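You operate a simulated robot arm through the tools that you are given. There is no shell and no other tool.

You are at the controls of a simulated two-armed robot. One attempt, no reset.

Task
Pick up the white bottle marked "Q752" from the front of the cloth box with one hand, pass it to the other hand and put it on the top of the steel cabinet. Set down upright: white bottle.

It is judged by the outcome, as a careful person would: the job done as asked, and still so three seconds after it is handed in. It fails if anything else is knocked over, pushed out of place, dropped, spilled or broken. Flat cloth is picked up by pressing the open fingertips on it (5 to 10 N) and closing them slowly along it; thin cloth reads only 2 to 8 mm in the jaws.

Robot
Two 7-joint arms with two-finger parallel grippers on one trunk, on a base that moves. Base frame: it is fixed to the floor where the robot stands at the start and does not move with it; the origin is under the middle of the robot, x ahead of it, y to its left, z up. Units: mm, rad, N and s.
The left shoulder is at the start at [20, 170, 1153], the right one opposite. With the tool pointing down near the work surface each hand reaches from about 160 to 660 mm from the robot's upright axis, wherever it stands, measured 20 degrees to its own side. Places, roughly: top of the steel cabinet (34x24 cm) [980, 0, 1080]. Payload 3.8 kg a hand.
Tool frame (each hand has its own): the origin (TCP) lies between the finger pads and is the grasp point; the fingertips stand 30 mm ahead of it; z points along the fingers, y is the line along which they close. The gripper opens to 110 mm. The fingers are 20 mm wide and 10 mm thick; the gripper's body (48 by 112 mm) begins 55 mm behind the TCP.
Orientation is that of the tool frame in the base frame, as [roll, pitch, yaw] about the fixed x, y, z axes, in that order (R = Rz(yaw) Ry(pitch) Rx(roll)). With the fingers straight down and closing along the base's y, the tool's x points along the base's -x, its y along +y and its z along -z.

Tools
- The arms move only by the tool drive_tool. It takes "left_steps", "right_steps" or both (then of equal length, played together; a hand with none holds still); each is one flat list of numbers, 7 for each row, row after row: the shift along the tool's x, y, z in mm, then the turn, a rotation vector about the tool's x, y, z in rad, then the finger opening in mm, from 0 to 110. In form: [tx, ty, tz, rx, ry, rz, hand, tx, ty, tz, rx, ry, rz, hand, ...]. A call has 1 to 20 rows; each row shifts and turns the commanded pose from where the row before left it, along the tool's axes as they then stand. Each row takes 0.2 s and may step no farther than 50 mm and 0.15 rad from the row before; otherwise, or with a gripper value out of range, the whole call is refused. Where a pose cannot be reached the arm comes as near as it can. A force on the tool above 40 N (or 10 N above the force at the start of the call, whichever is more), or a blocked arm, ends the call early, and 0.2 s more pass. Each finger travels about 72 mm/s and halts on what it meets, pressing with about 27 N; the grip force reading is that of the motor and also rises with nothing between the fingers. The clock runs only during rows and for 0.2 s after the last one: add rows that do not move to give the fingers time. It gives the time, the measured TCP pose, the force on the tool (base axes), the opening and the grip force at its end, in the units of the frame above (readings bear some noise), with the torque about the TCP (base axes, N m) and any sound that the robot's microphone picked up.
- Cameras (640 x 400 px; columns grow to the right, rows downward): "scene" is now at [112.8, -4.2, 1348]; the picture's right is [-0.04, -1.00, 0.00], its down [-0.21, 0.01, -0.98] and it looks along [0.98, -0.04, -0.21] (base axes); focal length 214 px, centre (320, 200). "left" rides on the left gripper at [72, -17, -103] in its tool frame; the picture's right is [0.23, 0.97, 0.00], its down [-0.76, 0.18, -0.62] and it looks along [-0.61, 0.14, 0.78] (tool axes); focal length 222 px, centre (320, 200). "right" rides on the right gripper at [72, 17, -103] in its tool frame; the picture's right is [-0.23, 0.97, 0.00], its down [-0.76, -0.18, -0.62] and it looks along [-0.61, -0.14, 0.78] (tool axes); focal length 222 px, centre (320, 200).
- snapshot(camera): a new picture of that camera. No time passes.
- move_column(by): moves the trunk up (or, below 0, down) by that many mm; the arms and the scene camera ride with it, the base frame stays. It gives what a move gives, with no picture.
- roll_base(legs): drives the robot by 1 to 6 legs, each [ahead, turn to the left] in mm and rad, along the robot's own axes; the way and the turn of a leg run together, so that a leg with both is an arc; at most 1500 mm and 3.142 rad a leg. The arms and the cameras ride along, it lands a little off, and it stops where it bumps. It gives what a move gives.
- aim_head(pan, tilt): turns the head with the scene camera to pan (to the left, within 1.396 rad either way) and tilt (down, from -0.506 to 1.204), counted from straight ahead of the robot. It gives what a move gives.
- locate(camera, pixels): for up to 12 pixels [column, row] of the newest picture of that camera ("zoom" is the newest enlarged one), the place [x, y, z] in the base frame of the surface seen there, good to about 2 mm, but the place of the scene camera against the robot may be out by one fixed shift of up to 12 mm in any direction. No time passes.
- enlarge(camera, box): a new picture of the part [left, top, right, bottom] of that camera's present view, enlarged. No time passes.
- job_done(): hands the job in; it is judged then, once.

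Leave the grippers open and the arms clear of the work at the hand-in unless told otherwise.

The tools are called by a JSON object that holds its "fn" and its "kwargs". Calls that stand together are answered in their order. drive_tool: Moves the arms, as the interface text tells. Its arguments: {"type":"object","properties":{"left_steps":{"type":"array"},"right_steps":{"type":"array"}},"required":[]} The other tools are called the same way: move_column (by) moves the trunk up or down; roll_base (legs) drives the base; aim_head (pan, tilt) turns the head that bears the scene camera; snapshot (camera) takes a picture; locate (camera, pixels) gives the place of the surface under pixels of a picture; enlarge (camera, box) takes an enlarged picture of a part of a camera's view; job_done () hands the job in.

At the start:

```text
time_s: 0.0
left_tool_pos: [394.4, 145.7, 1368.0]
left_tool_rot: [3.141, 0.001, -3.141]
left_force: [-1.2, -0.1, -0.6]
left_moment: [-0.01, 0.02, 0.01]
left_finger_gap: 110.0
left_grip_force: 0.1
right_tool_pos: [323.0, -149.8, 1389.4]
right_tool_rot: [3.139, -0.002, 3.139]
right_force: [-0.1, 0.0, -0.1]
right_moment: [-0.02, -0.01, 0.0]
right_finger_gap: 110.0
right_grip_force: 0.1
trunk travel left (down, up): [-250.0, 320.0]
robot x, y, heading: [-0.1, 0.7, 0.001]
head pan, tilt (commanded): [-0.045, 0.213]
```

scene: 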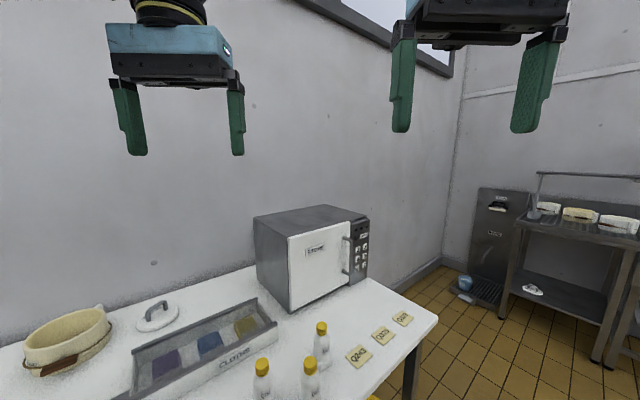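
right: 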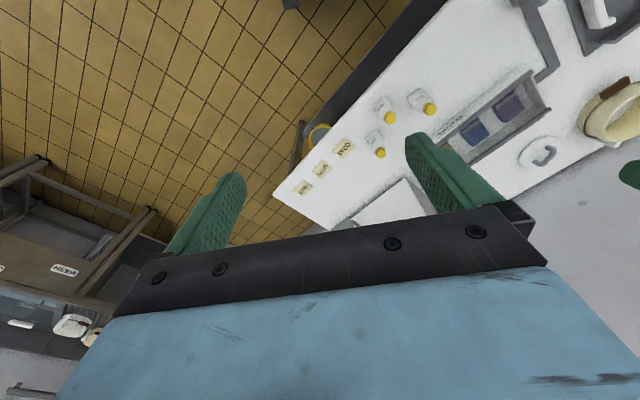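
left: 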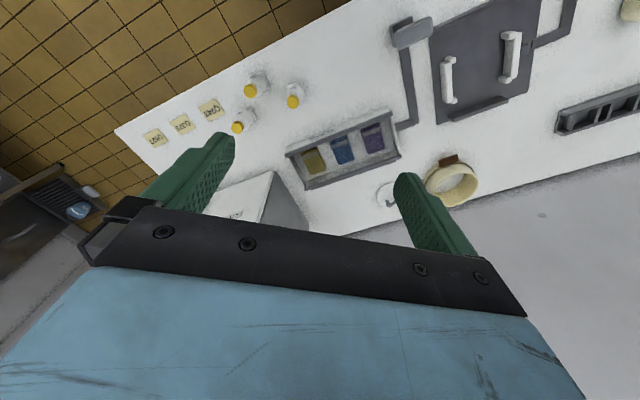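

I see a worktop with a grey box, a tray labelled "CLOTHS" or similar, three white bottles with yellow caps and some label cards. I'll tilt the head down for a better look.

{"fn": "aim_head", "kwargs": {"pan": 0.0, "tilt": 0.6}}

```text
time_s: 0.9
left_tool_pos: [394.3, 147.3, 1367.4]
left_tool_rot: [-3.14, 0.003, -3.141]
left_force: [0.0, 0.5, 0.6]
left_moment: [0.0, 0.02, 0.04]
left_finger_gap: 109.9
left_grip_force: 0.1
right_tool_pos: [323.6, -149.5, 1389.9]
right_tool_rot: [3.139, 0.001, 3.14]
right_force: [0.7, -0.2, 0.1]
right_moment: [-0.02, -0.03, 0.04]
right_finger_gap: 110.2
right_grip_force: 0.0
trunk travel left (down, up): [-250.0, 320.0]
robot x, y, heading: [2.1, 3.6, 0.002]
head pan, tilt (commanded): [0.0, 0.6]
```

The head is tilted now; I'll take a picture of the scene.

{"fn": "snapshot", "kwargs": {"camera": "scene"}}

```text
taken
```

scene: 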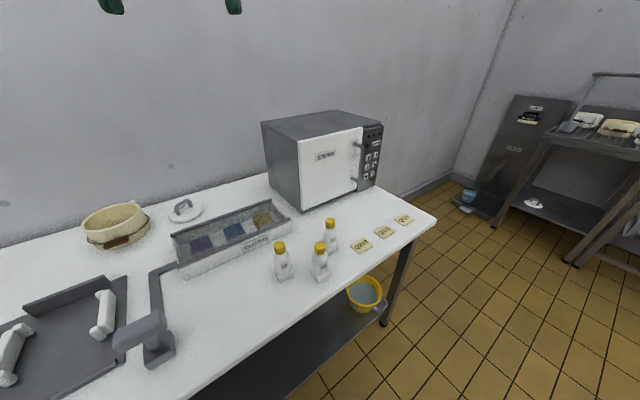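

I see the bottles near (282,262), (321,262), (330,237), and the cards at about (362,246), (386,232), (404,219). I'll enlarge this region to read the labels.

{"fn": "enlarge", "kwargs": {"camera": "scene", "box": [240, 200, 420, 312]}}

{"fn": "locate", "kwargs": {"camera": "scene", "pixels": [[279, 245], [320, 245], [331, 221], [262, 124], [298, 142], [382, 123], [335, 111], [301, 211], [375, 185], [435, 217], [192, 399], [283, 281]]}}

```text
3.56 times, centred on (330, 256) of scene
```

zoom: 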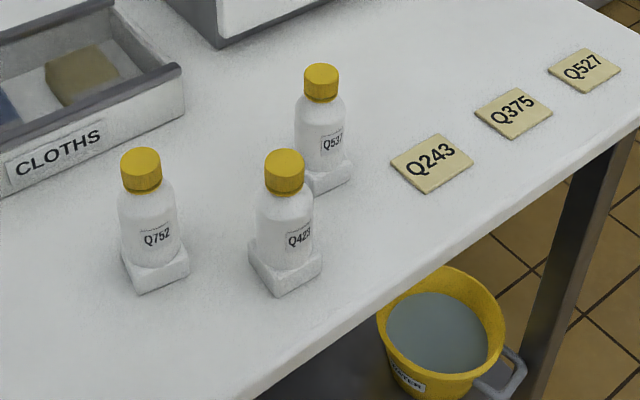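

```text
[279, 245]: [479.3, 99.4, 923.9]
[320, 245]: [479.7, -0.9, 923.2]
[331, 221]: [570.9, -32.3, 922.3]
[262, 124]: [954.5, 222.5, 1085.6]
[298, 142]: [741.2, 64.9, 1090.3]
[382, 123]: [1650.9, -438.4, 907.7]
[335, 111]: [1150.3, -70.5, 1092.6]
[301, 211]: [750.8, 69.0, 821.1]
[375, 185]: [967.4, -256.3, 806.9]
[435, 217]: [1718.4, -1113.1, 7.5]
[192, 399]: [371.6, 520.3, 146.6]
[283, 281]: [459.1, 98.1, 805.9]
```

Q752 is the leftmost bottle (zoom picture at about (150,230)), on a white foot or pad, with its cap top near [479, 99, 924]. Next I need the table edge, the foot's shape, and the cabinet's corners.

{"fn": "locate", "kwargs": {"camera": "scene", "pixels": [[430, 215], [400, 243], [350, 285], [300, 325], [250, 360], [200, 393], [266, 126], [300, 141], [361, 129], [330, 112], [378, 122], [320, 125]]}}

{"fn": "enlarge", "kwargs": {"camera": "scene", "box": [250, 95, 400, 215]}}

{"fn": "enlarge", "kwargs": {"camera": "scene", "box": [250, 230, 350, 292]}}

```text
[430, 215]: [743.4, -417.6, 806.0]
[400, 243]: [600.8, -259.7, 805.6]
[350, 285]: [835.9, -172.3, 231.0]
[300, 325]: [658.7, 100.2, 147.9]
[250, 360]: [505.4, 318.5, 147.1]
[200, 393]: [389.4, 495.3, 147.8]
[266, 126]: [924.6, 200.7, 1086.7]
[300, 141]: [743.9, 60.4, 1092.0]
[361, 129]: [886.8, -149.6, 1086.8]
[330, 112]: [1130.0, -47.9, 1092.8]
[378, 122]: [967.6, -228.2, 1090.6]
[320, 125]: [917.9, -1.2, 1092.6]
```

```text
3.33 times, centred on (325, 155) of scene
```

zoom: 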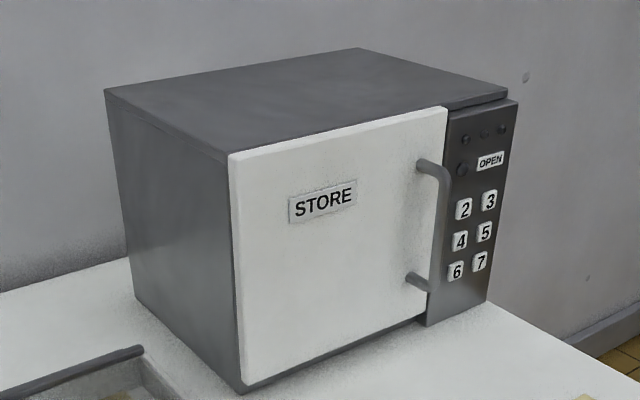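

```text
6.40 times, centred on (300, 261) of scene
```

zoom: 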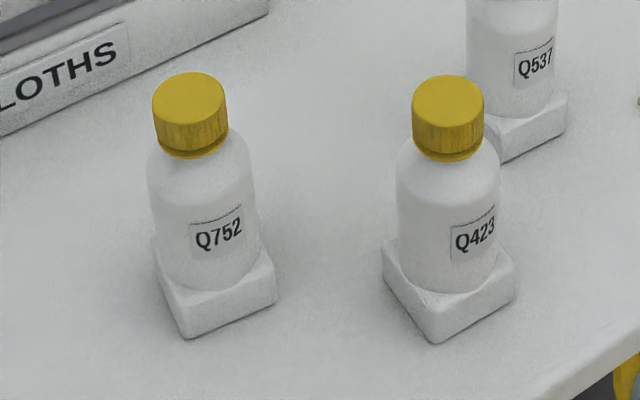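

The bottles sit in small white square feet. The "STORE" cabinet's top spans about (743,60), (954,222), (1130,-48), (967,-228) at z≈1090 and is turned roughly 37° to me. I'll look steeply down to see my own base against the table.

{"fn": "aim_head", "kwargs": {"pan": 0.0, "tilt": 1.2}}

{"fn": "snapshot", "kwargs": {"camera": "scene"}}

```text
time_s: 1.9
left_tool_pos: [395.8, 146.0, 1367.9]
left_tool_rot: [-3.141, 0.0, 3.141]
left_force: [-0.4, 0.7, -0.3]
left_moment: [0.01, 0.01, -0.01]
left_finger_gap: 110.2
left_grip_force: 0.0
right_tool_pos: [322.6, -151.1, 1389.9]
right_tool_rot: [3.14, 0.0, 3.14]
right_force: [0.0, -0.1, 0.3]
right_moment: [-0.01, 0.0, 0.0]
right_finger_gap: 110.2
right_grip_force: 0.1
trunk travel left (down, up): [-250.0, 320.0]
robot x, y, heading: [0.4, -1.6, 0.002]
head pan, tilt (commanded): [0.0, 1.201]
```

```text
taken
```

scene: 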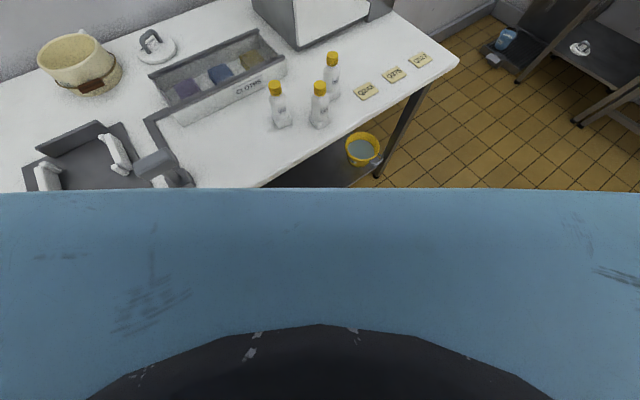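

The torso hides my base. I'll measure the torso edge and table points, as well as the cloth box rim, and look over the floor to the right.

{"fn": "locate", "kwargs": {"camera": "scene", "pixels": [[320, 195], [100, 200], [560, 200], [320, 340], [276, 83], [320, 84], [332, 55], [457, 62], [264, 187], [180, 122], [284, 62], [150, 74]]}}

{"fn": "enlarge", "kwargs": {"camera": "scene", "box": [230, 40, 380, 140]}}

{"fn": "aim_head", "kwargs": {"pan": -0.9, "tilt": 0.6}}

{"fn": "snapshot", "kwargs": {"camera": "scene"}}

```text
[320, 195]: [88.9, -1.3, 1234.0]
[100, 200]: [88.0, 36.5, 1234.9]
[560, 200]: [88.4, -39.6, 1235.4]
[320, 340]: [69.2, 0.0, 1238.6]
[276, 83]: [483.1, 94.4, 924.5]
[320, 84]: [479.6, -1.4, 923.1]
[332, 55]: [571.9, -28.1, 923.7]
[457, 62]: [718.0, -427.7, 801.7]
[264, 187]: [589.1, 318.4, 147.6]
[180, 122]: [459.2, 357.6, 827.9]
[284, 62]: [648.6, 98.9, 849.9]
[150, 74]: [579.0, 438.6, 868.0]
```

```text
4.00 times, centred on (305, 90) of scene
```

zoom: 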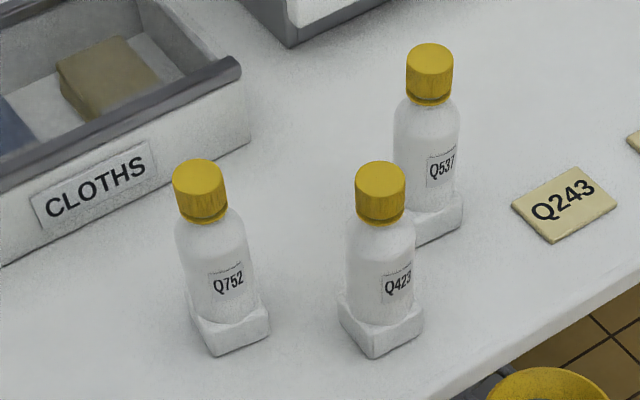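

```text
time_s: 3.1
left_tool_pos: [395.4, 146.8, 1367.6]
left_tool_rot: [3.141, 0.002, -3.14]
left_force: [0.8, 0.2, -0.4]
left_moment: [0.0, 0.01, 0.01]
left_finger_gap: 109.7
left_grip_force: 0.0
right_tool_pos: [323.0, -150.3, 1390.3]
right_tool_rot: [3.141, 0.0, 3.14]
right_force: [-0.8, -0.7, -0.4]
right_moment: [-0.02, 0.02, -0.01]
right_finger_gap: 110.0
right_grip_force: 0.1
trunk travel left (down, up): [-250.0, 320.0]
robot x, y, heading: [1.9, -2.9, 0.001]
head pan, tilt (commanded): [-0.901, 0.6]
```

```text
taken
```

scene: 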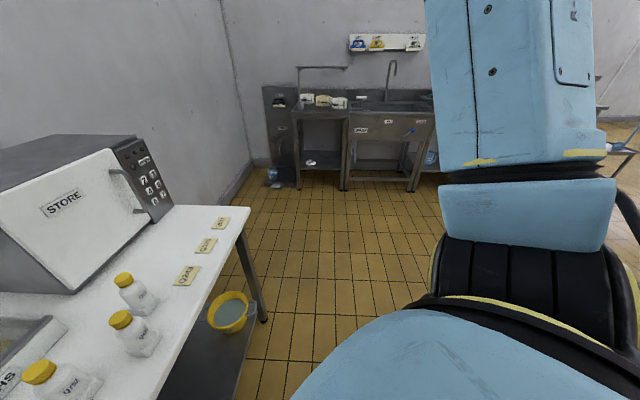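

The floor to the right of the table is free. I'll locate the table's right end, cabinet right corners and some wall and floor points.

{"fn": "locate", "kwargs": {"camera": "scene", "pixels": [[245, 210], [215, 207], [178, 206], [172, 203], [134, 136], [110, 150], [228, 250], [200, 330], [240, 170], [300, 200], [230, 310], [264, 315]]}}

{"fn": "enlarge", "kwargs": {"camera": "scene", "box": [0, 240, 240, 400]}}

```text
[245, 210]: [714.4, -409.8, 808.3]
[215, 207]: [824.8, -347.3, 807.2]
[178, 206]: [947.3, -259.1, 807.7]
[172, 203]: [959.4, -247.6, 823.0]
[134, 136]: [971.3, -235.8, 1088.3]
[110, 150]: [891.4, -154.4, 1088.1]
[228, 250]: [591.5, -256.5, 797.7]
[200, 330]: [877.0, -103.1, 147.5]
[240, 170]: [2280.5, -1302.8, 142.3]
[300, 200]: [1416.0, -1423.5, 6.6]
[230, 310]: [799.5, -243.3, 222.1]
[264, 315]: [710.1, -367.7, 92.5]
```

```text
2.50 times, centred on (120, 320) of scene
```

zoom: 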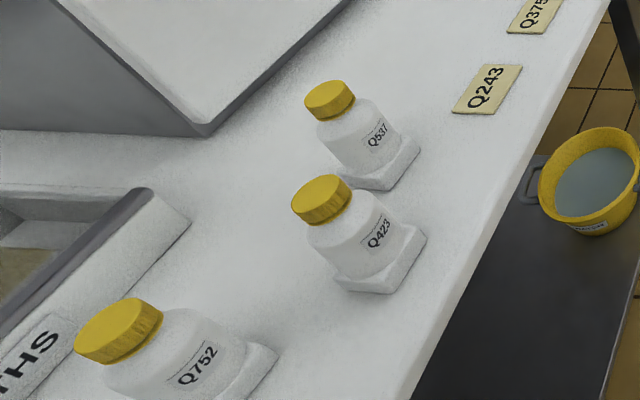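

Front edge of the table lies about 300 mm from my axis, and Q752's cap is near (481, 97). I'll bring the left hand, fingers down, above the bottle (to about [440, 97, 1080]) so its own camera can measure it.

{"fn": "drive_tool", "kwargs": {"left_steps": [-5.6, -6.1, 36, 0, 0, 0, 110, -5.6, -6.1, 36, 0, 0, 0, 110, -5.6, -6.1, 36, 0, 0, 0, 110, -5.6, -6.1, 36, 0, 0, 0, 110, -5.6, -6.1, 36, 0, 0, 0, 110, -5.6, -6.1, 36, 0, 0, 0, 110, -5.6, -6.1, 36, 0, 0, 0, 110, -5.6, -6.1, 36, 0, 0, 0, 110, 0, 0, 0, 0, 0, 0, 110]}}

{"fn": "snapshot", "kwargs": {"camera": "left"}}

{"fn": "aim_head", "kwargs": {"pan": 0.1, "tilt": 0.75}}

{"fn": "snapshot", "kwargs": {"camera": "scene"}}

```text
time_s: 5.1
left_tool_pos: [442.2, 97.6, 1080.0]
left_tool_rot: [3.141, 0.001, 3.141]
left_force: [0.0, -0.3, 0.6]
left_moment: [0.01, 0.03, -0.02]
left_finger_gap: 109.9
left_grip_force: 0.0
right_tool_pos: [322.9, -150.5, 1389.8]
right_tool_rot: [3.139, 0.0, 3.14]
right_force: [-0.4, 0.5, 0.4]
right_moment: [-0.02, 0.0, 0.03]
right_finger_gap: 110.1
right_grip_force: 0.0
trunk travel left (down, up): [-250.0, 320.0]
robot x, y, heading: [-1.4, 1.5, 0.0]
head pan, tilt (commanded): [-0.901, 0.6]
```

```text
taken
```

left: 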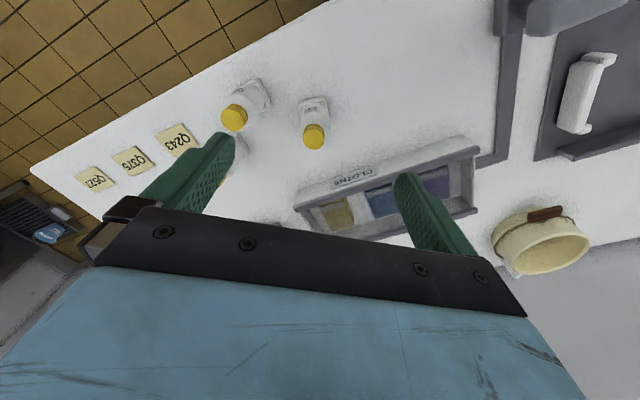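

```text
time_s: 6.3
left_tool_pos: [441.5, 99.7, 1080.3]
left_tool_rot: [3.141, 0.003, 3.141]
left_force: [-1.0, -0.5, -0.5]
left_moment: [0.04, 0.04, 0.03]
left_finger_gap: 110.0
left_grip_force: 0.2
right_tool_pos: [323.4, -151.3, 1390.1]
right_tool_rot: [3.139, -0.001, 3.14]
right_force: [-0.3, 0.7, 0.3]
right_moment: [0.0, -0.04, 0.02]
right_finger_gap: 109.8
right_grip_force: 0.0
trunk travel left (down, up): [-250.0, 320.0]
robot x, y, heading: [1.4, -1.4, -0.005]
head pan, tilt (commanded): [0.099, 0.75]
```

```text
taken
```

scene: 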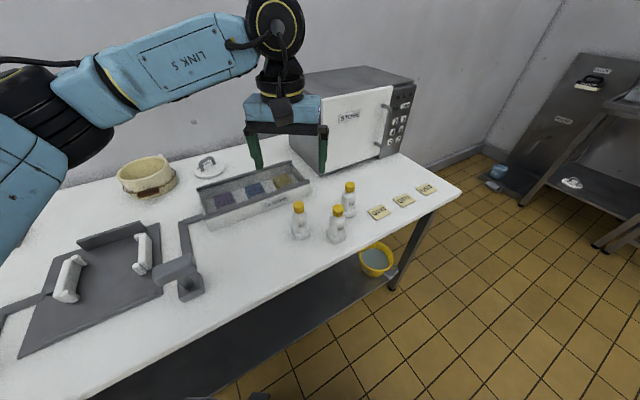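

In the left camera picture, Q752's cap is at about (313,135), Q423's at (233,117). I'll enlarge it and measure cap, body and foot.

{"fn": "enlarge", "kwargs": {"camera": "left", "box": [260, 80, 370, 160]}}

{"fn": "locate", "kwargs": {"camera": "left", "pixels": [[313, 138], [306, 136], [322, 136], [313, 146], [313, 128], [233, 120], [312, 108], [310, 98], [340, 150], [280, 110], [335, 187], [340, 194]]}}

```text
5.00 times, centred on (315, 120) of left
```

zoom: 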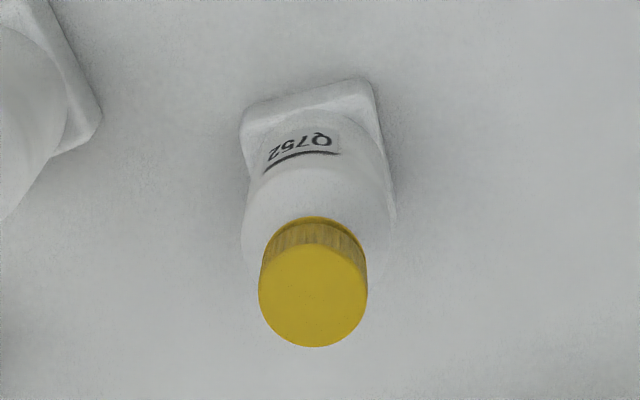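

```text
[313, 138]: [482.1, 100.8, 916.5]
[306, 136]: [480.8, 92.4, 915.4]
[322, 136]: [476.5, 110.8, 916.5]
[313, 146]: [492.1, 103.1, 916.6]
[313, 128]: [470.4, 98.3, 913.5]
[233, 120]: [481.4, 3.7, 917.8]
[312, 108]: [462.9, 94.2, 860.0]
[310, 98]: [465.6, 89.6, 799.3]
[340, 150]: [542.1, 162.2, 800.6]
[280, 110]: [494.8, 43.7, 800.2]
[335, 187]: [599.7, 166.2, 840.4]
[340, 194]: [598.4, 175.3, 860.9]
```

The left camera gives the table at z≈800 and the cap top at z≈916.5 (so the scene camera reads about 7 mm high). I'll measure the cap edges and the foot in the enlarged picture.

{"fn": "locate", "kwargs": {"camera": "zoom", "pixels": [[313, 293], [262, 293], [364, 293], [313, 343], [313, 246], [290, 235], [335, 235], [318, 222], [244, 220], [390, 210], [310, 95], [262, 102]]}}

```text
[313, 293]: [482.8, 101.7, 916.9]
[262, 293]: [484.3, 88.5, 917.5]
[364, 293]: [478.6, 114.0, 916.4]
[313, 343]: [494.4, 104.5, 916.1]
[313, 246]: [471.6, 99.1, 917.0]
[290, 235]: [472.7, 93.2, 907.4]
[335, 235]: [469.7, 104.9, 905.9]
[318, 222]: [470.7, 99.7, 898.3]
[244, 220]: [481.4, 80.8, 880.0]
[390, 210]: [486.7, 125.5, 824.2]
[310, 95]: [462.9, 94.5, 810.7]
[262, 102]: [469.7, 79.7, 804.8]
```

Cap centre is about (482, 101.5), top z≈917, about 28 mm across and 20 mm tall. I'll move the left hand over it with fingers narrowed to 70 mm, stopping with the tips about 30 mm above the cap to check alignment.

{"fn": "drive_tool", "kwargs": {"left_steps": [-8.2, 0.6, 20, 0, 0, 0, 100, -8.2, 0.6, 20, 0, 0, 0, 90, -8.2, 0.6, 20, 0, 0, 0, 80, -8.2, 0.6, 20, 0, 0, 0, 70, -8.2, 0.6, 20, 0, 0, 0, 70, 0, 0, 0, 0, 0, 0, 70, 0, 0, 0, 0, 0, 0, 70]}}

{"fn": "snapshot", "kwargs": {"camera": "left"}}

{"fn": "snapshot", "kwargs": {"camera": "scene"}}

```text
time_s: 7.9
left_tool_pos: [481.1, 101.6, 981.0]
left_tool_rot: [-3.141, 0.004, -3.14]
left_force: [-1.2, 0.2, 0.0]
left_moment: [-0.03, -0.03, 0.01]
left_finger_gap: 70.1
left_grip_force: 0.1
right_tool_pos: [323.7, -150.7, 1390.7]
right_tool_rot: [3.141, 0.0, 3.138]
right_force: [0.0, -0.6, -1.2]
right_moment: [0.02, 0.02, 0.0]
right_finger_gap: 110.1
right_grip_force: 0.0
trunk travel left (down, up): [-250.0, 320.0]
robot x, y, heading: [0.8, -0.5, 0.002]
head pan, tilt (commanded): [0.099, 0.75]
```

```text
taken
```

left: 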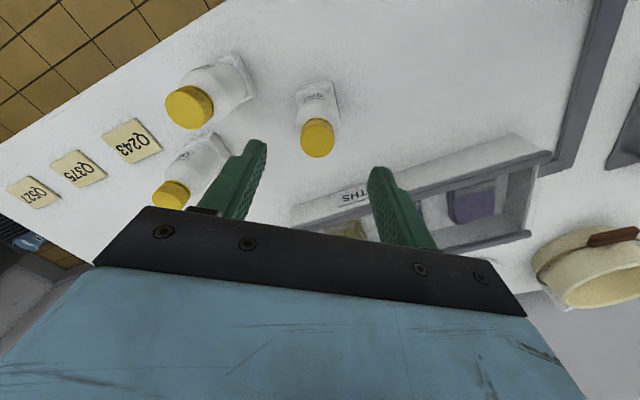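

```text
taken
```

scene: 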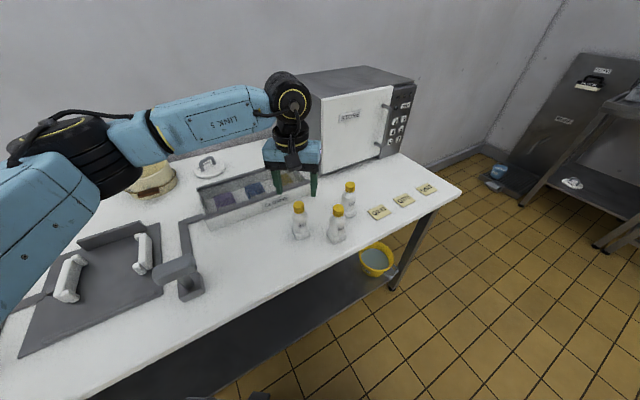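

The cap is now at (317,138) in the left view. I'll locate the cap and the two fingertips to check the relative alignment.

{"fn": "locate", "kwargs": {"camera": "left", "pixels": [[317, 140], [302, 142], [332, 138], [317, 155], [317, 126], [262, 146], [255, 143], [378, 170], [388, 171], [318, 100]]}}

{"fn": "locate", "kwargs": {"camera": "scene", "pixels": [[299, 203], [278, 192], [314, 195], [312, 180], [280, 180]]}}

{"fn": "enlarge", "kwargs": {"camera": "scene", "box": [240, 130, 380, 250]}}

```text
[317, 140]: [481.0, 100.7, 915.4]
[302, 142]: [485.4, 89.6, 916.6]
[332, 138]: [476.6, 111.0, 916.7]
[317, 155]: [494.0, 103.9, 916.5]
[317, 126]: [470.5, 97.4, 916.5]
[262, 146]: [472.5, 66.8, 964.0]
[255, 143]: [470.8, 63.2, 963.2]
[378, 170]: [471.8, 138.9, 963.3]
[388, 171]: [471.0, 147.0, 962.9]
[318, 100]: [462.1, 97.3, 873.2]
```

```text
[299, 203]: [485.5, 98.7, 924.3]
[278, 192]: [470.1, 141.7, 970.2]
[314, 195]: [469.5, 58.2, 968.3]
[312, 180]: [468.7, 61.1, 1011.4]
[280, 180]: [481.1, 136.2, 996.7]
```

```text
3.33 times, centred on (310, 190) of scene
```

zoom: 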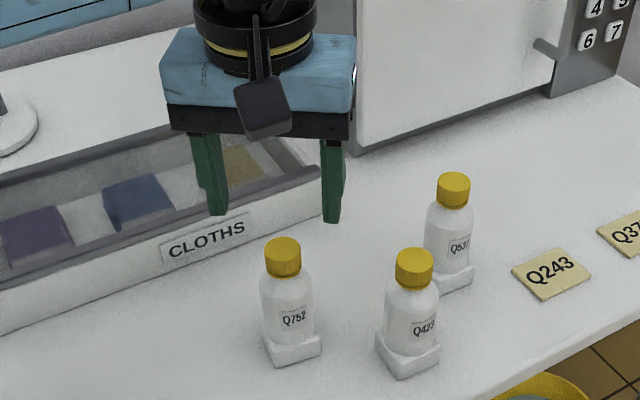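

The fingers' centre is at about (481.5, 102.5) and the cap centre at (481.6, 100.6). I'll shift 1.3 mm to the right, descend 53 mm so the tips reach the lower rim of the cap, narrowing to 50 mm on the way.

{"fn": "drive_tool", "kwargs": {"left_steps": [0, -1.3, 8, 0, 0, 0, 64, 0, 0, 15, 0, 0, 0, 56, 0, 0, 15, 0, 0, 0, 50, 0, 0, 10, 0, 0, 0, 50, 0, 0, 5, 0, 0, 0, 50, 0, 0, 0, 0, 0, 0, 50]}}

{"fn": "snapshot", "kwargs": {"camera": "left"}}

{"fn": "enlarge", "kwargs": {"camera": "scene", "box": [240, 150, 380, 250]}}

```text
time_s: 9.3
left_tool_pos: [482.4, 99.0, 925.4]
left_tool_rot: [3.141, 0.003, -3.14]
left_force: [0.5, -0.2, -0.2]
left_moment: [-0.02, 0.03, 0.02]
left_finger_gap: 50.1
left_grip_force: 0.1
right_tool_pos: [323.9, -150.6, 1389.5]
right_tool_rot: [3.14, 0.0, 3.14]
right_force: [-0.8, -1.0, 0.1]
right_moment: [0.01, 0.02, 0.01]
right_finger_gap: 110.1
right_grip_force: 0.1
trunk travel left (down, up): [-250.0, 320.0]
robot x, y, heading: [-0.5, -1.2, -0.001]
head pan, tilt (commanded): [0.099, 0.75]
```

```text
taken
```

left: 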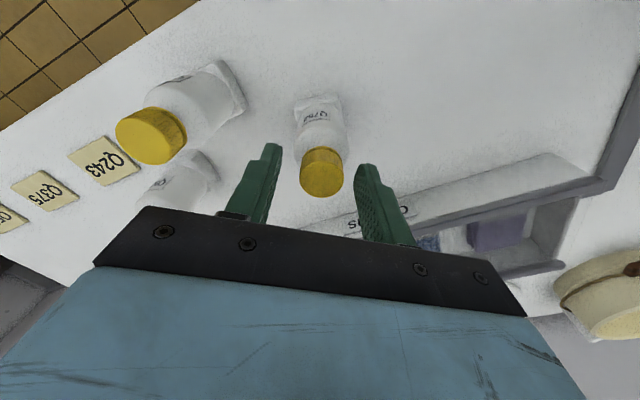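

```text
4.00 times, centred on (310, 200) of scene
```

zoom: 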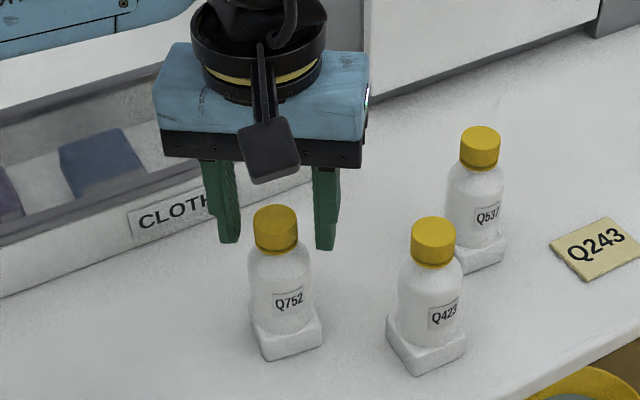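

The fingers are level with the cap, one on each side. I'll check the positions once more with the left camera before closing.

{"fn": "locate", "kwargs": {"camera": "left", "pixels": [[320, 175], [303, 178], [340, 174], [321, 195], [320, 155], [273, 150], [266, 148], [362, 170], [372, 170]]}}

{"fn": "locate", "kwargs": {"camera": "zoom", "pixels": [[275, 214], [228, 238], [326, 245], [275, 240], [213, 215], [336, 215]]}}

{"fn": "enlarge", "kwargs": {"camera": "left", "box": [240, 80, 400, 240]}}

```text
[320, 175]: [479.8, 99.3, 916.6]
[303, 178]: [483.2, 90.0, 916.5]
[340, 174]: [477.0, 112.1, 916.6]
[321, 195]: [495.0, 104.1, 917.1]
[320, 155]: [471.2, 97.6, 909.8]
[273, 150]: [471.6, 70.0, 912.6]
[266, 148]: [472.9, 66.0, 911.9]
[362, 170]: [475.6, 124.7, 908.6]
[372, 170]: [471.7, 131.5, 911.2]
```

```text
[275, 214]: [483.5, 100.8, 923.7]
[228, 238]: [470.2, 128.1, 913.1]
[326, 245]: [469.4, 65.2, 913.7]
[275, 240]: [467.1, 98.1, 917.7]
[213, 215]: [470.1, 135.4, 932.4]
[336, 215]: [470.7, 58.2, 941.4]
```

```text
2.50 times, centred on (320, 160) of left
```

zoom: 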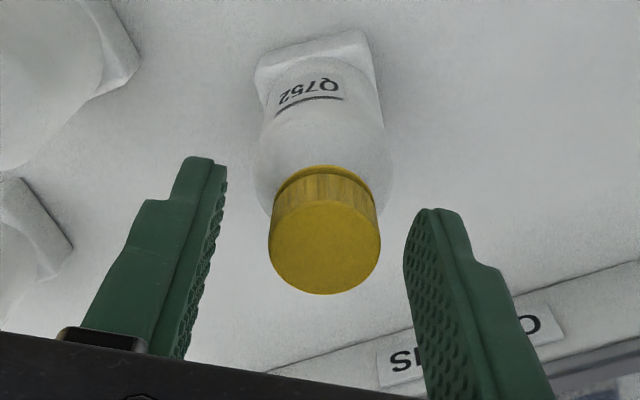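

Fingers centred about (481.5, 100), cap at (481.8, 100.6): good. Now I'll close slowly onto the cap.

{"fn": "drive_tool", "kwargs": {"left_steps": [0, 0, 0, 0, 0, 0, 44, 0, 0, 0, 0, 0, 0, 38, 0, 0, 0, 0, 0, 0, 34, 0, 0, 0, 0, 0, 0, 30, 0, 0, 0, 0, 0, 0, 26, 0, 0, 0, 0, 0, 0, 22, 0, 0, 0, 0, 0, 0, 16, 0, 0, 0, 0, 0, 0, 16, 0, 0, 0, 0, 0, 0, 16]}}

{"fn": "snapshot", "kwargs": {"camera": "left"}}

{"fn": "enlarge", "kwargs": {"camera": "scene", "box": [240, 150, 380, 250]}}

```text
time_s: 11.3
left_tool_pos: [482.3, 99.2, 927.2]
left_tool_rot: [3.141, 0.001, 3.14]
left_force: [0.0, -0.1, 0.9]
left_moment: [0.02, -0.02, 0.04]
left_finger_gap: 27.9
left_grip_force: 27.5
right_tool_pos: [322.2, -151.0, 1389.1]
right_tool_rot: [3.139, 0.0, 3.139]
right_force: [0.1, 0.5, 0.0]
right_moment: [0.0, -0.02, -0.02]
right_finger_gap: 109.7
right_grip_force: 0.0
trunk travel left (down, up): [-250.0, 320.0]
robot x, y, heading: [1.0, 3.7, 0.003]
head pan, tilt (commanded): [0.099, 0.75]
```

```text
taken
```

left: 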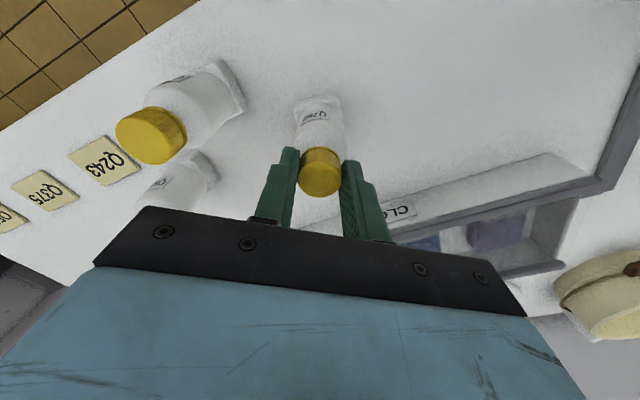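

```text
4.00 times, centred on (310, 200) of scene
```

zoom: 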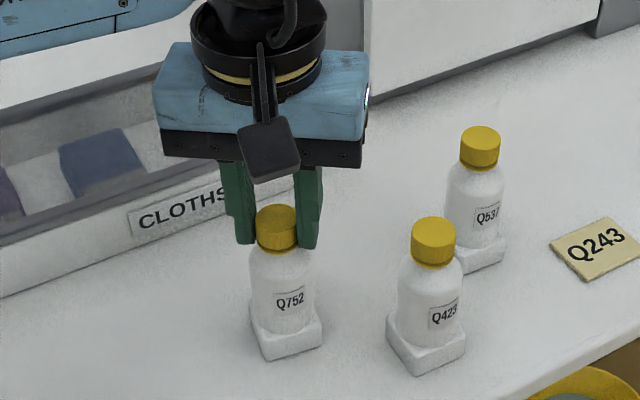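

The cap is gripped (gap 27.9 mm, 27.5 N). I'll lift slowly 30 mm straight up, and see whether the bottle comes out of its foot.

{"fn": "drive_tool", "kwargs": {"left_steps": [0, 0, -3, 0, 0, 0, 16, 0, 0, -4, 0, 0, 0, 16, 0, 0, -5, 0, 0, 0, 16, 0, 0, -6, 0, 0, 0, 16, 0, 0, -6, 0, 0, 0, 16, 0, 0, -6, 0, 0, 0, 16]}}

{"fn": "enlarge", "kwargs": {"camera": "scene", "box": [240, 150, 380, 250]}}

{"fn": "snapshot", "kwargs": {"camera": "left"}}

```text
time_s: 12.7
left_tool_pos: [481.6, 99.1, 956.3]
left_tool_rot: [3.141, 0.001, -3.141]
left_force: [0.2, 0.0, -2.2]
left_moment: [0.01, 0.04, 0.03]
left_finger_gap: 28.0
left_grip_force: 26.7
right_tool_pos: [323.0, -149.7, 1389.0]
right_tool_rot: [3.14, -0.001, 3.14]
right_force: [1.1, -0.1, 0.0]
right_moment: [0.0, 0.01, 0.02]
right_finger_gap: 109.8
right_grip_force: 0.2
trunk travel left (down, up): [-250.0, 320.0]
robot x, y, heading: [-0.9, 1.8, 0.0]
head pan, tilt (commanded): [0.099, 0.75]
```

```text
4.00 times, centred on (310, 200) of scene
```

zoom: 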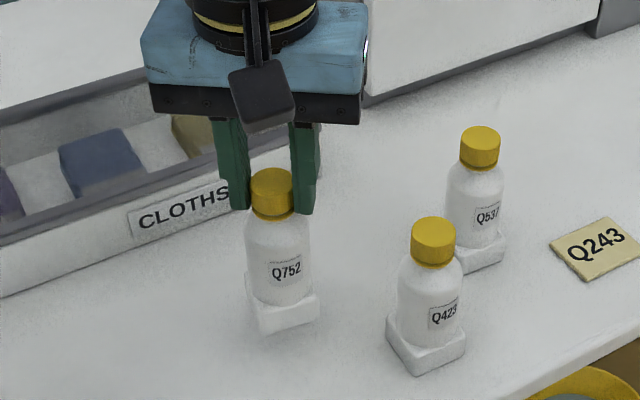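

```text
taken
```

left: 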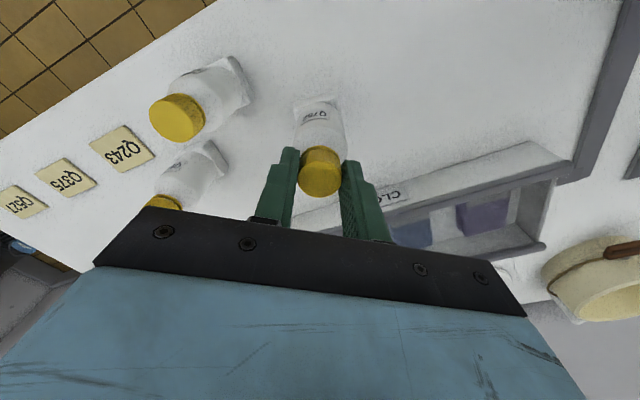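

The square foot came up with the bottle, so it is part of it (about 2 N weight; the other bottles stayed still). I'll lift straight to z≈1120 and then shift to the middle at about (500, 20) for the hand-over.

{"fn": "drive_tool", "kwargs": {"left_steps": [0, 0, -20.5, 0, 0, 0, 16, 0, 0, -20.5, 0, 0, 0, 16, 0, 0, -20.5, 0, 0, 0, 16, 0, 0, -20.5, 0, 0, 0, 16, 0, 0, -20.5, 0, 0, 0, 16, 0, 0, -20.5, 0, 0, 0, 16, 0, 0, -20.5, 0, 0, 0, 16, 0, 0, -20.5, 0, 0, 0, 16, -3.7, -15.8, 0, 0, 0, 0, 16, -3.7, -15.8, 0, 0, 0, 0, 16, -3.7, -15.8, 0, 0, 0, 0, 16, -3.7, -15.8, 0, 0, 0, 0, 16, -3.7, -15.8, 0, 0, 0, 0, 16, 0, 0, 0, 0, 0, 0, 16]}}

{"fn": "snapshot", "kwargs": {"camera": "scene"}}

{"fn": "snapshot", "kwargs": {"camera": "left"}}

```text
time_s: 15.7
left_tool_pos: [500.9, 19.5, 1120.2]
left_tool_rot: [-3.141, 0.003, -3.141]
left_force: [-0.5, 0.3, -1.5]
left_moment: [0.02, -0.01, 0.01]
left_finger_gap: 27.7
left_grip_force: 27.2
right_tool_pos: [324.3, -149.9, 1390.1]
right_tool_rot: [3.141, 0.0, 3.141]
right_force: [0.0, -0.1, -0.5]
right_moment: [-0.03, 0.0, 0.04]
right_finger_gap: 109.7
right_grip_force: 0.0
trunk travel left (down, up): [-250.0, 320.0]
robot x, y, heading: [0.2, 4.7, -0.004]
head pan, tilt (commanded): [0.099, 0.75]
```

```text
taken
```

scene: 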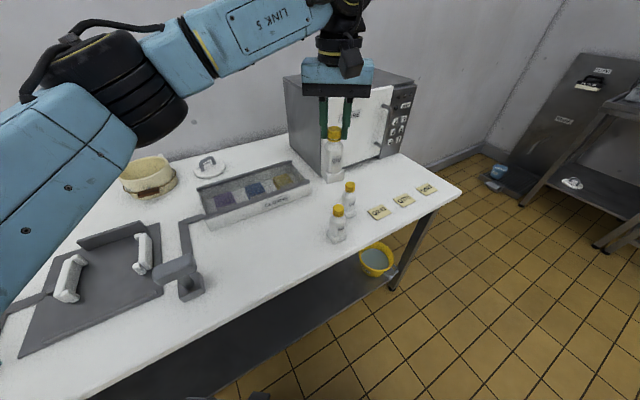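

```text
taken
```

left: 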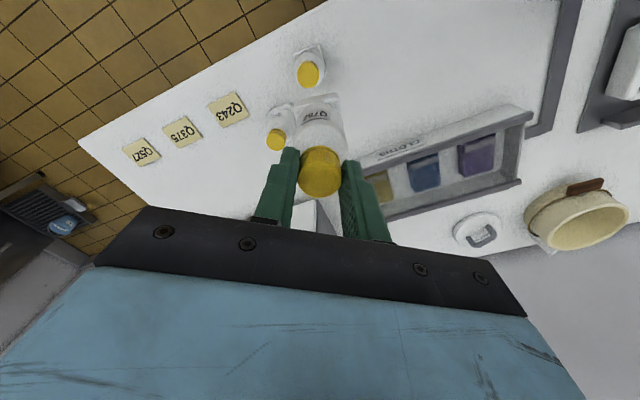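

The bottle hangs upright in the left hand at (500, 20), with its cap at about (335,132) in the scene view. Now I'll bring the right hand forward and down to about (400, -150, 1200), still fingers down.

{"fn": "drive_tool", "kwargs": {"right_steps": [-12.8, 0, 31.7, 0, 0, 0, 110, -12.8, 0, 31.7, 0, 0, 0, 110, -12.8, 0, 31.7, 0, 0, 0, 110, -12.8, 0, 31.7, 0, 0, 0, 110, -12.8, 0, 31.7, 0, 0, 0, 110, -12.8, 0, 31.7, 0, 0, 0, 110, 0, 0, 0, 0, 0, 0, 110]}}

{"fn": "aim_head", "kwargs": {"pan": -0.1, "tilt": 0.45}}

{"fn": "snapshot", "kwargs": {"camera": "scene"}}

```text
time_s: 17.3
left_tool_pos: [499.7, 19.2, 1120.3]
left_tool_rot: [-3.141, 0.001, -3.141]
left_force: [-1.1, -0.4, -0.9]
left_moment: [-0.03, 0.02, -0.02]
left_finger_gap: 27.4
left_grip_force: 26.4
right_tool_pos: [401.3, -148.1, 1201.2]
right_tool_rot: [3.14, 0.0, 3.14]
right_force: [-0.6, 0.1, -0.1]
right_moment: [-0.03, 0.0, 0.02]
right_finger_gap: 110.2
right_grip_force: 0.1
trunk travel left (down, up): [-250.0, 320.0]
robot x, y, heading: [2.6, -1.6, 0.001]
head pan, tilt (commanded): [0.099, 0.75]
```

```text
time_s: 18.1
left_tool_pos: [500.0, 19.4, 1120.5]
left_tool_rot: [3.141, 0.002, 3.141]
left_force: [0.2, -0.7, -1.5]
left_moment: [0.0, 0.0, -0.03]
left_finger_gap: 27.8
left_grip_force: 26.9
right_tool_pos: [401.0, -148.4, 1200.6]
right_tool_rot: [3.139, 0.0, 3.141]
right_force: [-0.6, 0.0, 0.0]
right_moment: [0.04, -0.01, -0.01]
right_finger_gap: 109.9
right_grip_force: 0.1
trunk travel left (down, up): [-250.0, 320.0]
robot x, y, heading: [5.1, 1.0, -0.003]
head pan, tilt (commanded): [-0.099, 0.45]
```

```text
taken
```

scene: 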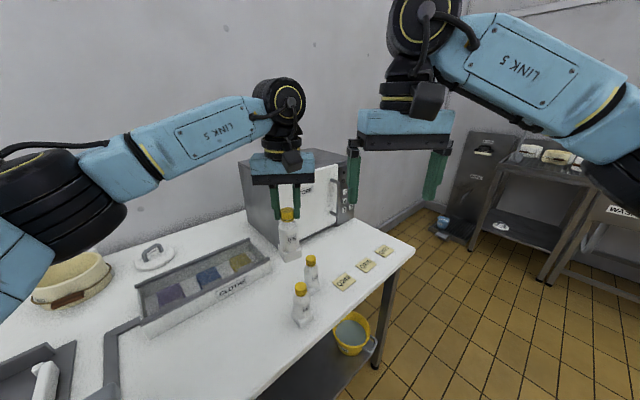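

Both hands are visible and clear of each other. I'll turn the right hand 45° to the left about the vertical, then tilt it up so that its fingers point forward-left and 30° below horizontal.

{"fn": "drive_tool", "kwargs": {"right_steps": [0, 0, 0, 0, 0, -0.1309, 110, 0, 0, 0, 0, 0, -0.1309, 110, 0, 0, 0, 0, 0, -0.1309, 110, 0, 0, 0, 0, 0, -0.1309, 110, 0, 0, 0, 0, 0, -0.1309, 110, 0, 0, 0, 0, 0, -0.1309, 110, 0, 0, 0, 0, -0.1309, 0, 110, 0, 0, 0, 0, -0.1309, 0, 110, 0, 0, 0, 0, -0.1309, 0, 110, 0, 0, 0, 0, -0.1309, 0, 110, 0, 0, 0, 0, 0, 0, 110]}}

{"fn": "snapshot", "kwargs": {"camera": "scene"}}

```text
time_s: 20.5
left_tool_pos: [500.3, 21.1, 1120.0]
left_tool_rot: [-3.141, 0.002, -3.14]
left_force: [0.1, -0.4, -1.5]
left_moment: [-0.02, -0.03, 0.0]
left_finger_gap: 27.4
left_grip_force: 27.2
right_tool_pos: [399.8, -149.9, 1199.4]
right_tool_rot: [-3.141, 0.526, -2.358]
right_force: [0.0, -0.1, -0.4]
right_moment: [-0.01, 0.0, -0.01]
right_finger_gap: 110.0
right_grip_force: 0.0
trunk travel left (down, up): [-250.0, 320.0]
robot x, y, heading: [1.6, 0.6, 0.0]
head pan, tilt (commanded): [-0.099, 0.45]
```

```text
taken
```

scene: 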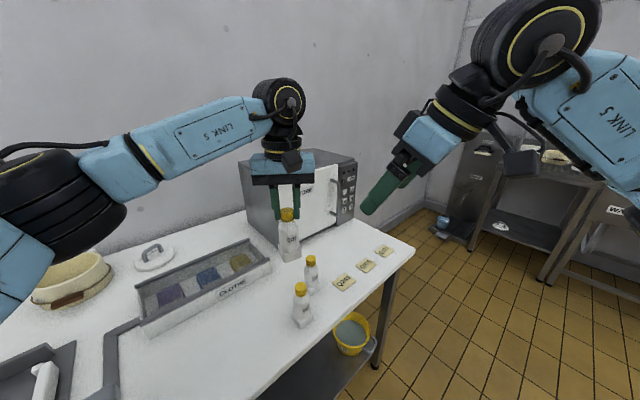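

The tilt goes the right way (pitch 0.526 so far). I'll continue by another 0.52 rad to reach 60°.

{"fn": "drive_tool", "kwargs": {"right_steps": [0, 0, 0, 0, -0.1309, 0, 110, 0, 0, 0, 0, -0.1309, 0, 110, 0, 0, 0, 0, -0.1309, 0, 110, 0, 0, 0, 0, -0.1309, 0, 110, 0, 0, 0, 0, 0, 0, 110]}}

{"fn": "snapshot", "kwargs": {"camera": "scene"}}

{"fn": "snapshot", "kwargs": {"camera": "right"}}

```text
time_s: 21.7
left_tool_pos: [500.7, 19.9, 1119.3]
left_tool_rot: [-3.14, 0.003, 3.141]
left_force: [0.8, -0.7, -0.3]
left_moment: [-0.02, -0.04, -0.02]
left_finger_gap: 27.3
left_grip_force: 27.2
right_tool_pos: [399.7, -150.4, 1200.4]
right_tool_rot: [3.141, 1.049, -2.359]
right_force: [-0.3, 0.6, 0.2]
right_moment: [-0.01, 0.0, 0.01]
right_finger_gap: 110.3
right_grip_force: 0.0
trunk travel left (down, up): [-250.0, 320.0]
robot x, y, heading: [0.7, 1.9, 0.002]
head pan, tilt (commanded): [-0.099, 0.45]
```

```text
taken
```

scene: 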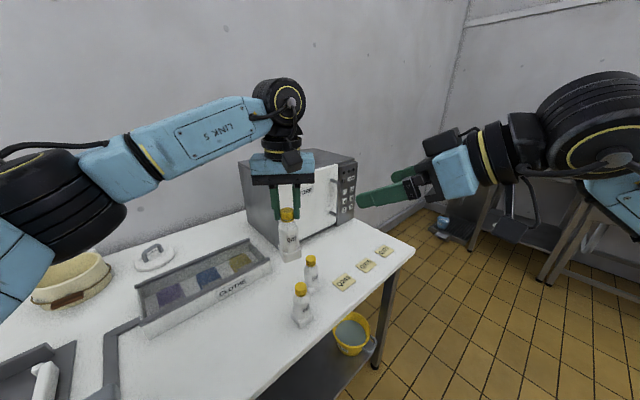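

```text
taken
```

right: 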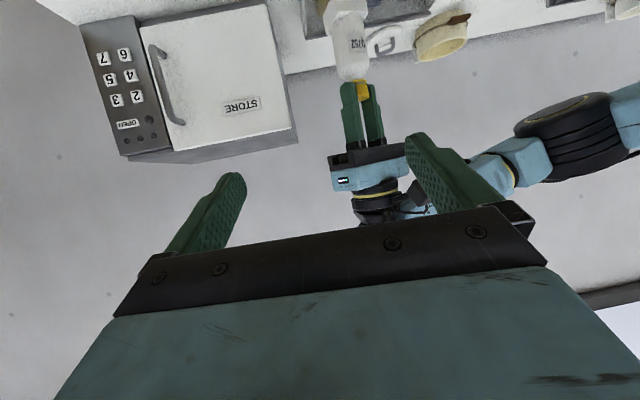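

The right hand is now at 60° tilt and its camera (upside-down view) sees the bottle body at (348,45), the cap at (363,88), and the cabinet. I'll measure bottle and cabinet top corners with it.

{"fn": "enlarge", "kwargs": {"camera": "right", "box": [300, 0, 420, 110]}}

{"fn": "locate", "kwargs": {"camera": "right", "pixels": [[348, 45], [335, 45], [364, 45], [352, 70], [363, 90], [345, 10], [122, 155], [200, 142], [290, 130], [296, 142], [195, 163], [290, 120]]}}

```text
3.64 times, centred on (360, 55) of right
```

zoom: 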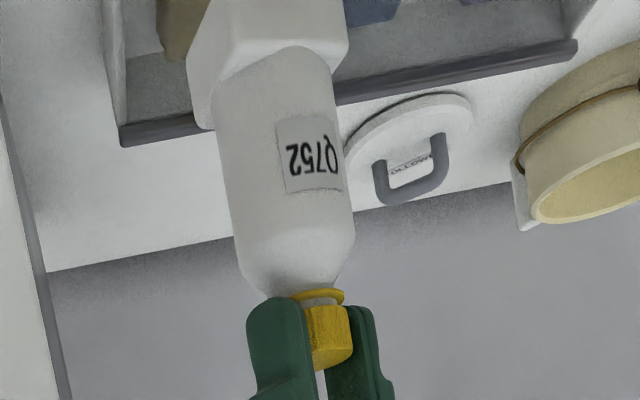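

```text
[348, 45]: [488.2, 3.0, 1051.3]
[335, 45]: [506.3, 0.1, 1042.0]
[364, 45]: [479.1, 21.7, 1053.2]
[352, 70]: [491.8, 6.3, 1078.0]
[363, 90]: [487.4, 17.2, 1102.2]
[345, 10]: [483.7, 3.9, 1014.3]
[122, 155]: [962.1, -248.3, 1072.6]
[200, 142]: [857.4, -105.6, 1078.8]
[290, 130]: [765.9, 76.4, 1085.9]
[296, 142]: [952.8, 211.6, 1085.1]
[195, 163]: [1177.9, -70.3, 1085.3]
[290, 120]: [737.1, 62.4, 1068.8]
```

Body axis is at about (500, 20) with radius ≈21 mm. I'll check the foot's height and shoulder in the enlarged view.

{"fn": "locate", "kwargs": {"camera": "zoom", "pixels": [[200, 118], [215, 80], [235, 62], [280, 50], [325, 60], [335, 66], [240, 262], [290, 285], [352, 230], [270, 30], [310, 293], [330, 350]]}}

```text
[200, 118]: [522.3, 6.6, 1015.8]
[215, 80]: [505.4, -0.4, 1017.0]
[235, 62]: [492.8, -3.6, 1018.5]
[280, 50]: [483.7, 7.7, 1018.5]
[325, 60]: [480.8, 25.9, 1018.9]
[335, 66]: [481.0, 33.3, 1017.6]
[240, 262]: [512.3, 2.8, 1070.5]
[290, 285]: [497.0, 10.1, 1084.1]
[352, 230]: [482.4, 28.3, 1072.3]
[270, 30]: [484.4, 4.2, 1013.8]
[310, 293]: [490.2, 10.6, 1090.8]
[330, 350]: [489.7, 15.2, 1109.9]
```

Foot top at z≈1018, straight body from 1018 to 1072, cap from 1090. I'll aim the right grip at z≈1050 on the axis (500, 20), first moving to a stand-off 130 mm back along the approach line.

{"fn": "drive_tool", "kwargs": {"right_steps": [6.9, 9.9, 22.06, 0, 0, 0, 110, 6.9, 9.9, 22.06, 0, 0, 0, 110, 6.9, 9.9, 22.06, 0, 0, 0, 110, 6.9, 9.9, 22.06, 0, 0, 0, 105, 6.9, 9.9, 22.06, 0, 0, 0, 100, 0, 0, 0, 0, 0, 0, 100]}}

{"fn": "snapshot", "kwargs": {"camera": "right"}}

{"fn": "snapshot", "kwargs": {"camera": "scene"}}

```text
time_s: 23.1
left_tool_pos: [500.5, 18.9, 1121.7]
left_tool_rot: [3.14, 0.002, 3.141]
left_force: [-0.1, -0.8, -1.7]
left_moment: [-0.01, 0.01, -0.03]
left_finger_gap: 27.2
left_grip_force: 27.1
right_tool_pos: [419.2, -59.6, 1113.8]
right_tool_rot: [3.14, 1.047, -2.359]
right_force: [-0.3, 0.1, -0.8]
right_moment: [0.03, 0.03, 0.01]
right_finger_gap: 100.3
right_grip_force: 0.1
trunk travel left (down, up): [-250.0, 320.0]
robot x, y, heading: [-2.1, 2.9, -0.0]
head pan, tilt (commanded): [-0.099, 0.45]
```

```text
taken
```

right: 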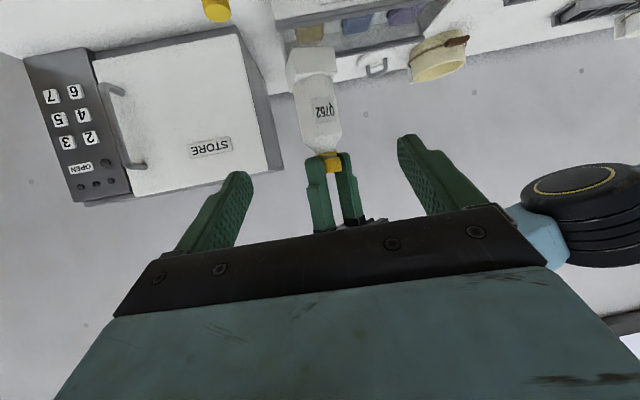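

```text
taken
```

scene: 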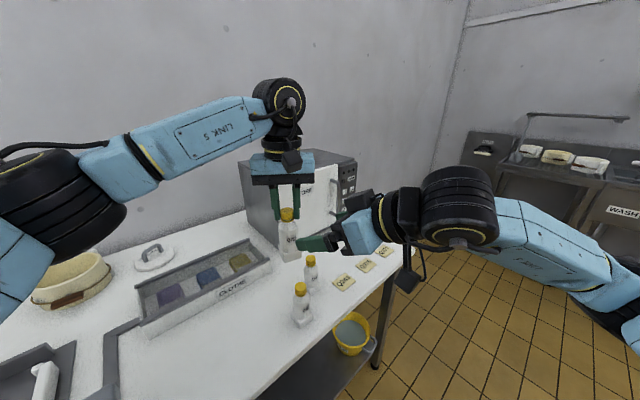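

The bottle body appears at (318,100), between the right hand's fingers. I'll check its position against the fingers.

{"fn": "locate", "kwargs": {"camera": "right", "pixels": [[318, 105], [299, 105], [338, 105], [318, 125], [313, 75], [240, 177], [404, 141], [245, 185], [400, 150]]}}

```text
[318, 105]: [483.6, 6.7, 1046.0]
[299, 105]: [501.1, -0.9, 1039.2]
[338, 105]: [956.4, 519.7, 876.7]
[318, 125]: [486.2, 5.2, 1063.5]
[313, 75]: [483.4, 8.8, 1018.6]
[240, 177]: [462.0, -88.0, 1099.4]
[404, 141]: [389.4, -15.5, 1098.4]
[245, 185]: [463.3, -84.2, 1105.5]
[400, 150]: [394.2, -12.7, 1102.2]
```

Alignment is within about 1 mm. I'll advance 130 mm along the fingers so that they straddle the body.

{"fn": "drive_tool", "kwargs": {"right_steps": [0, -0.8, 20, 0, 0, 0, 90, 0, 0, 20, 0, 0, 0, 84, 0, 0, 20, 0, 0, 0, 80, 0, 0, 20, 0, 0, 0, 80, 0, 0, 15, 0, 0, 0, 80, 0, 0, 15, 0, 0, 0, 80, 0, 0, 10, 0, 0, 0, 80, 0, 0, 6, 0, 0, 0, 80, 0, 0, 4, 0, 0, 0, 80, 0, 0, 0, 0, 0, 0, 80]}}

{"fn": "snapshot", "kwargs": {"camera": "right"}}

{"fn": "enlarge", "kwargs": {"camera": "scene", "box": [220, 140, 420, 280]}}

{"fn": "snapshot", "kwargs": {"camera": "left"}}

```text
time_s: 25.3
left_tool_pos: [500.2, 19.4, 1119.3]
left_tool_rot: [-3.14, 0.001, 3.14]
left_force: [0.8, -0.5, -1.9]
left_moment: [0.01, 0.03, 0.0]
left_finger_gap: 27.3
left_grip_force: 27.2
right_tool_pos: [501.2, 19.7, 1050.8]
right_tool_rot: [3.139, 1.049, -2.359]
right_force: [0.8, 0.2, 0.6]
right_moment: [0.0, 0.0, -0.01]
right_finger_gap: 80.1
right_grip_force: 0.1
trunk travel left (down, up): [-250.0, 320.0]
robot x, y, heading: [1.2, -0.4, -0.002]
head pan, tilt (commanded): [-0.099, 0.45]
```

```text
taken
```

right: 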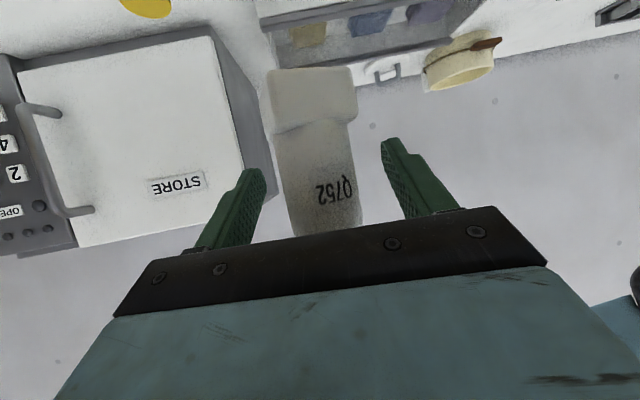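

```text
2.86 times, centred on (320, 210) of scene
```

zoom: 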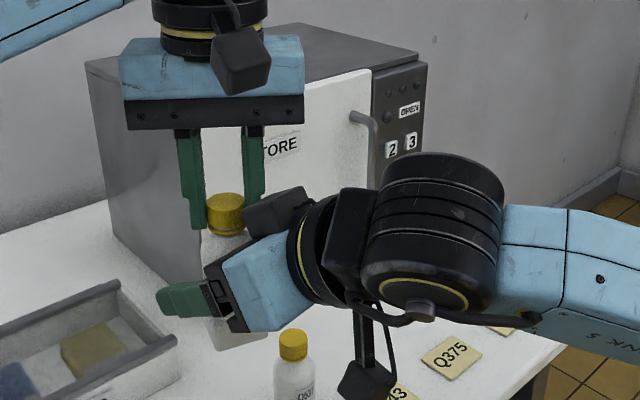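

```text
taken
```

left: 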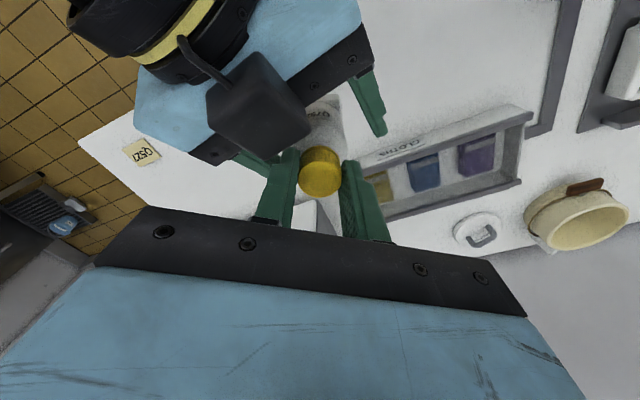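

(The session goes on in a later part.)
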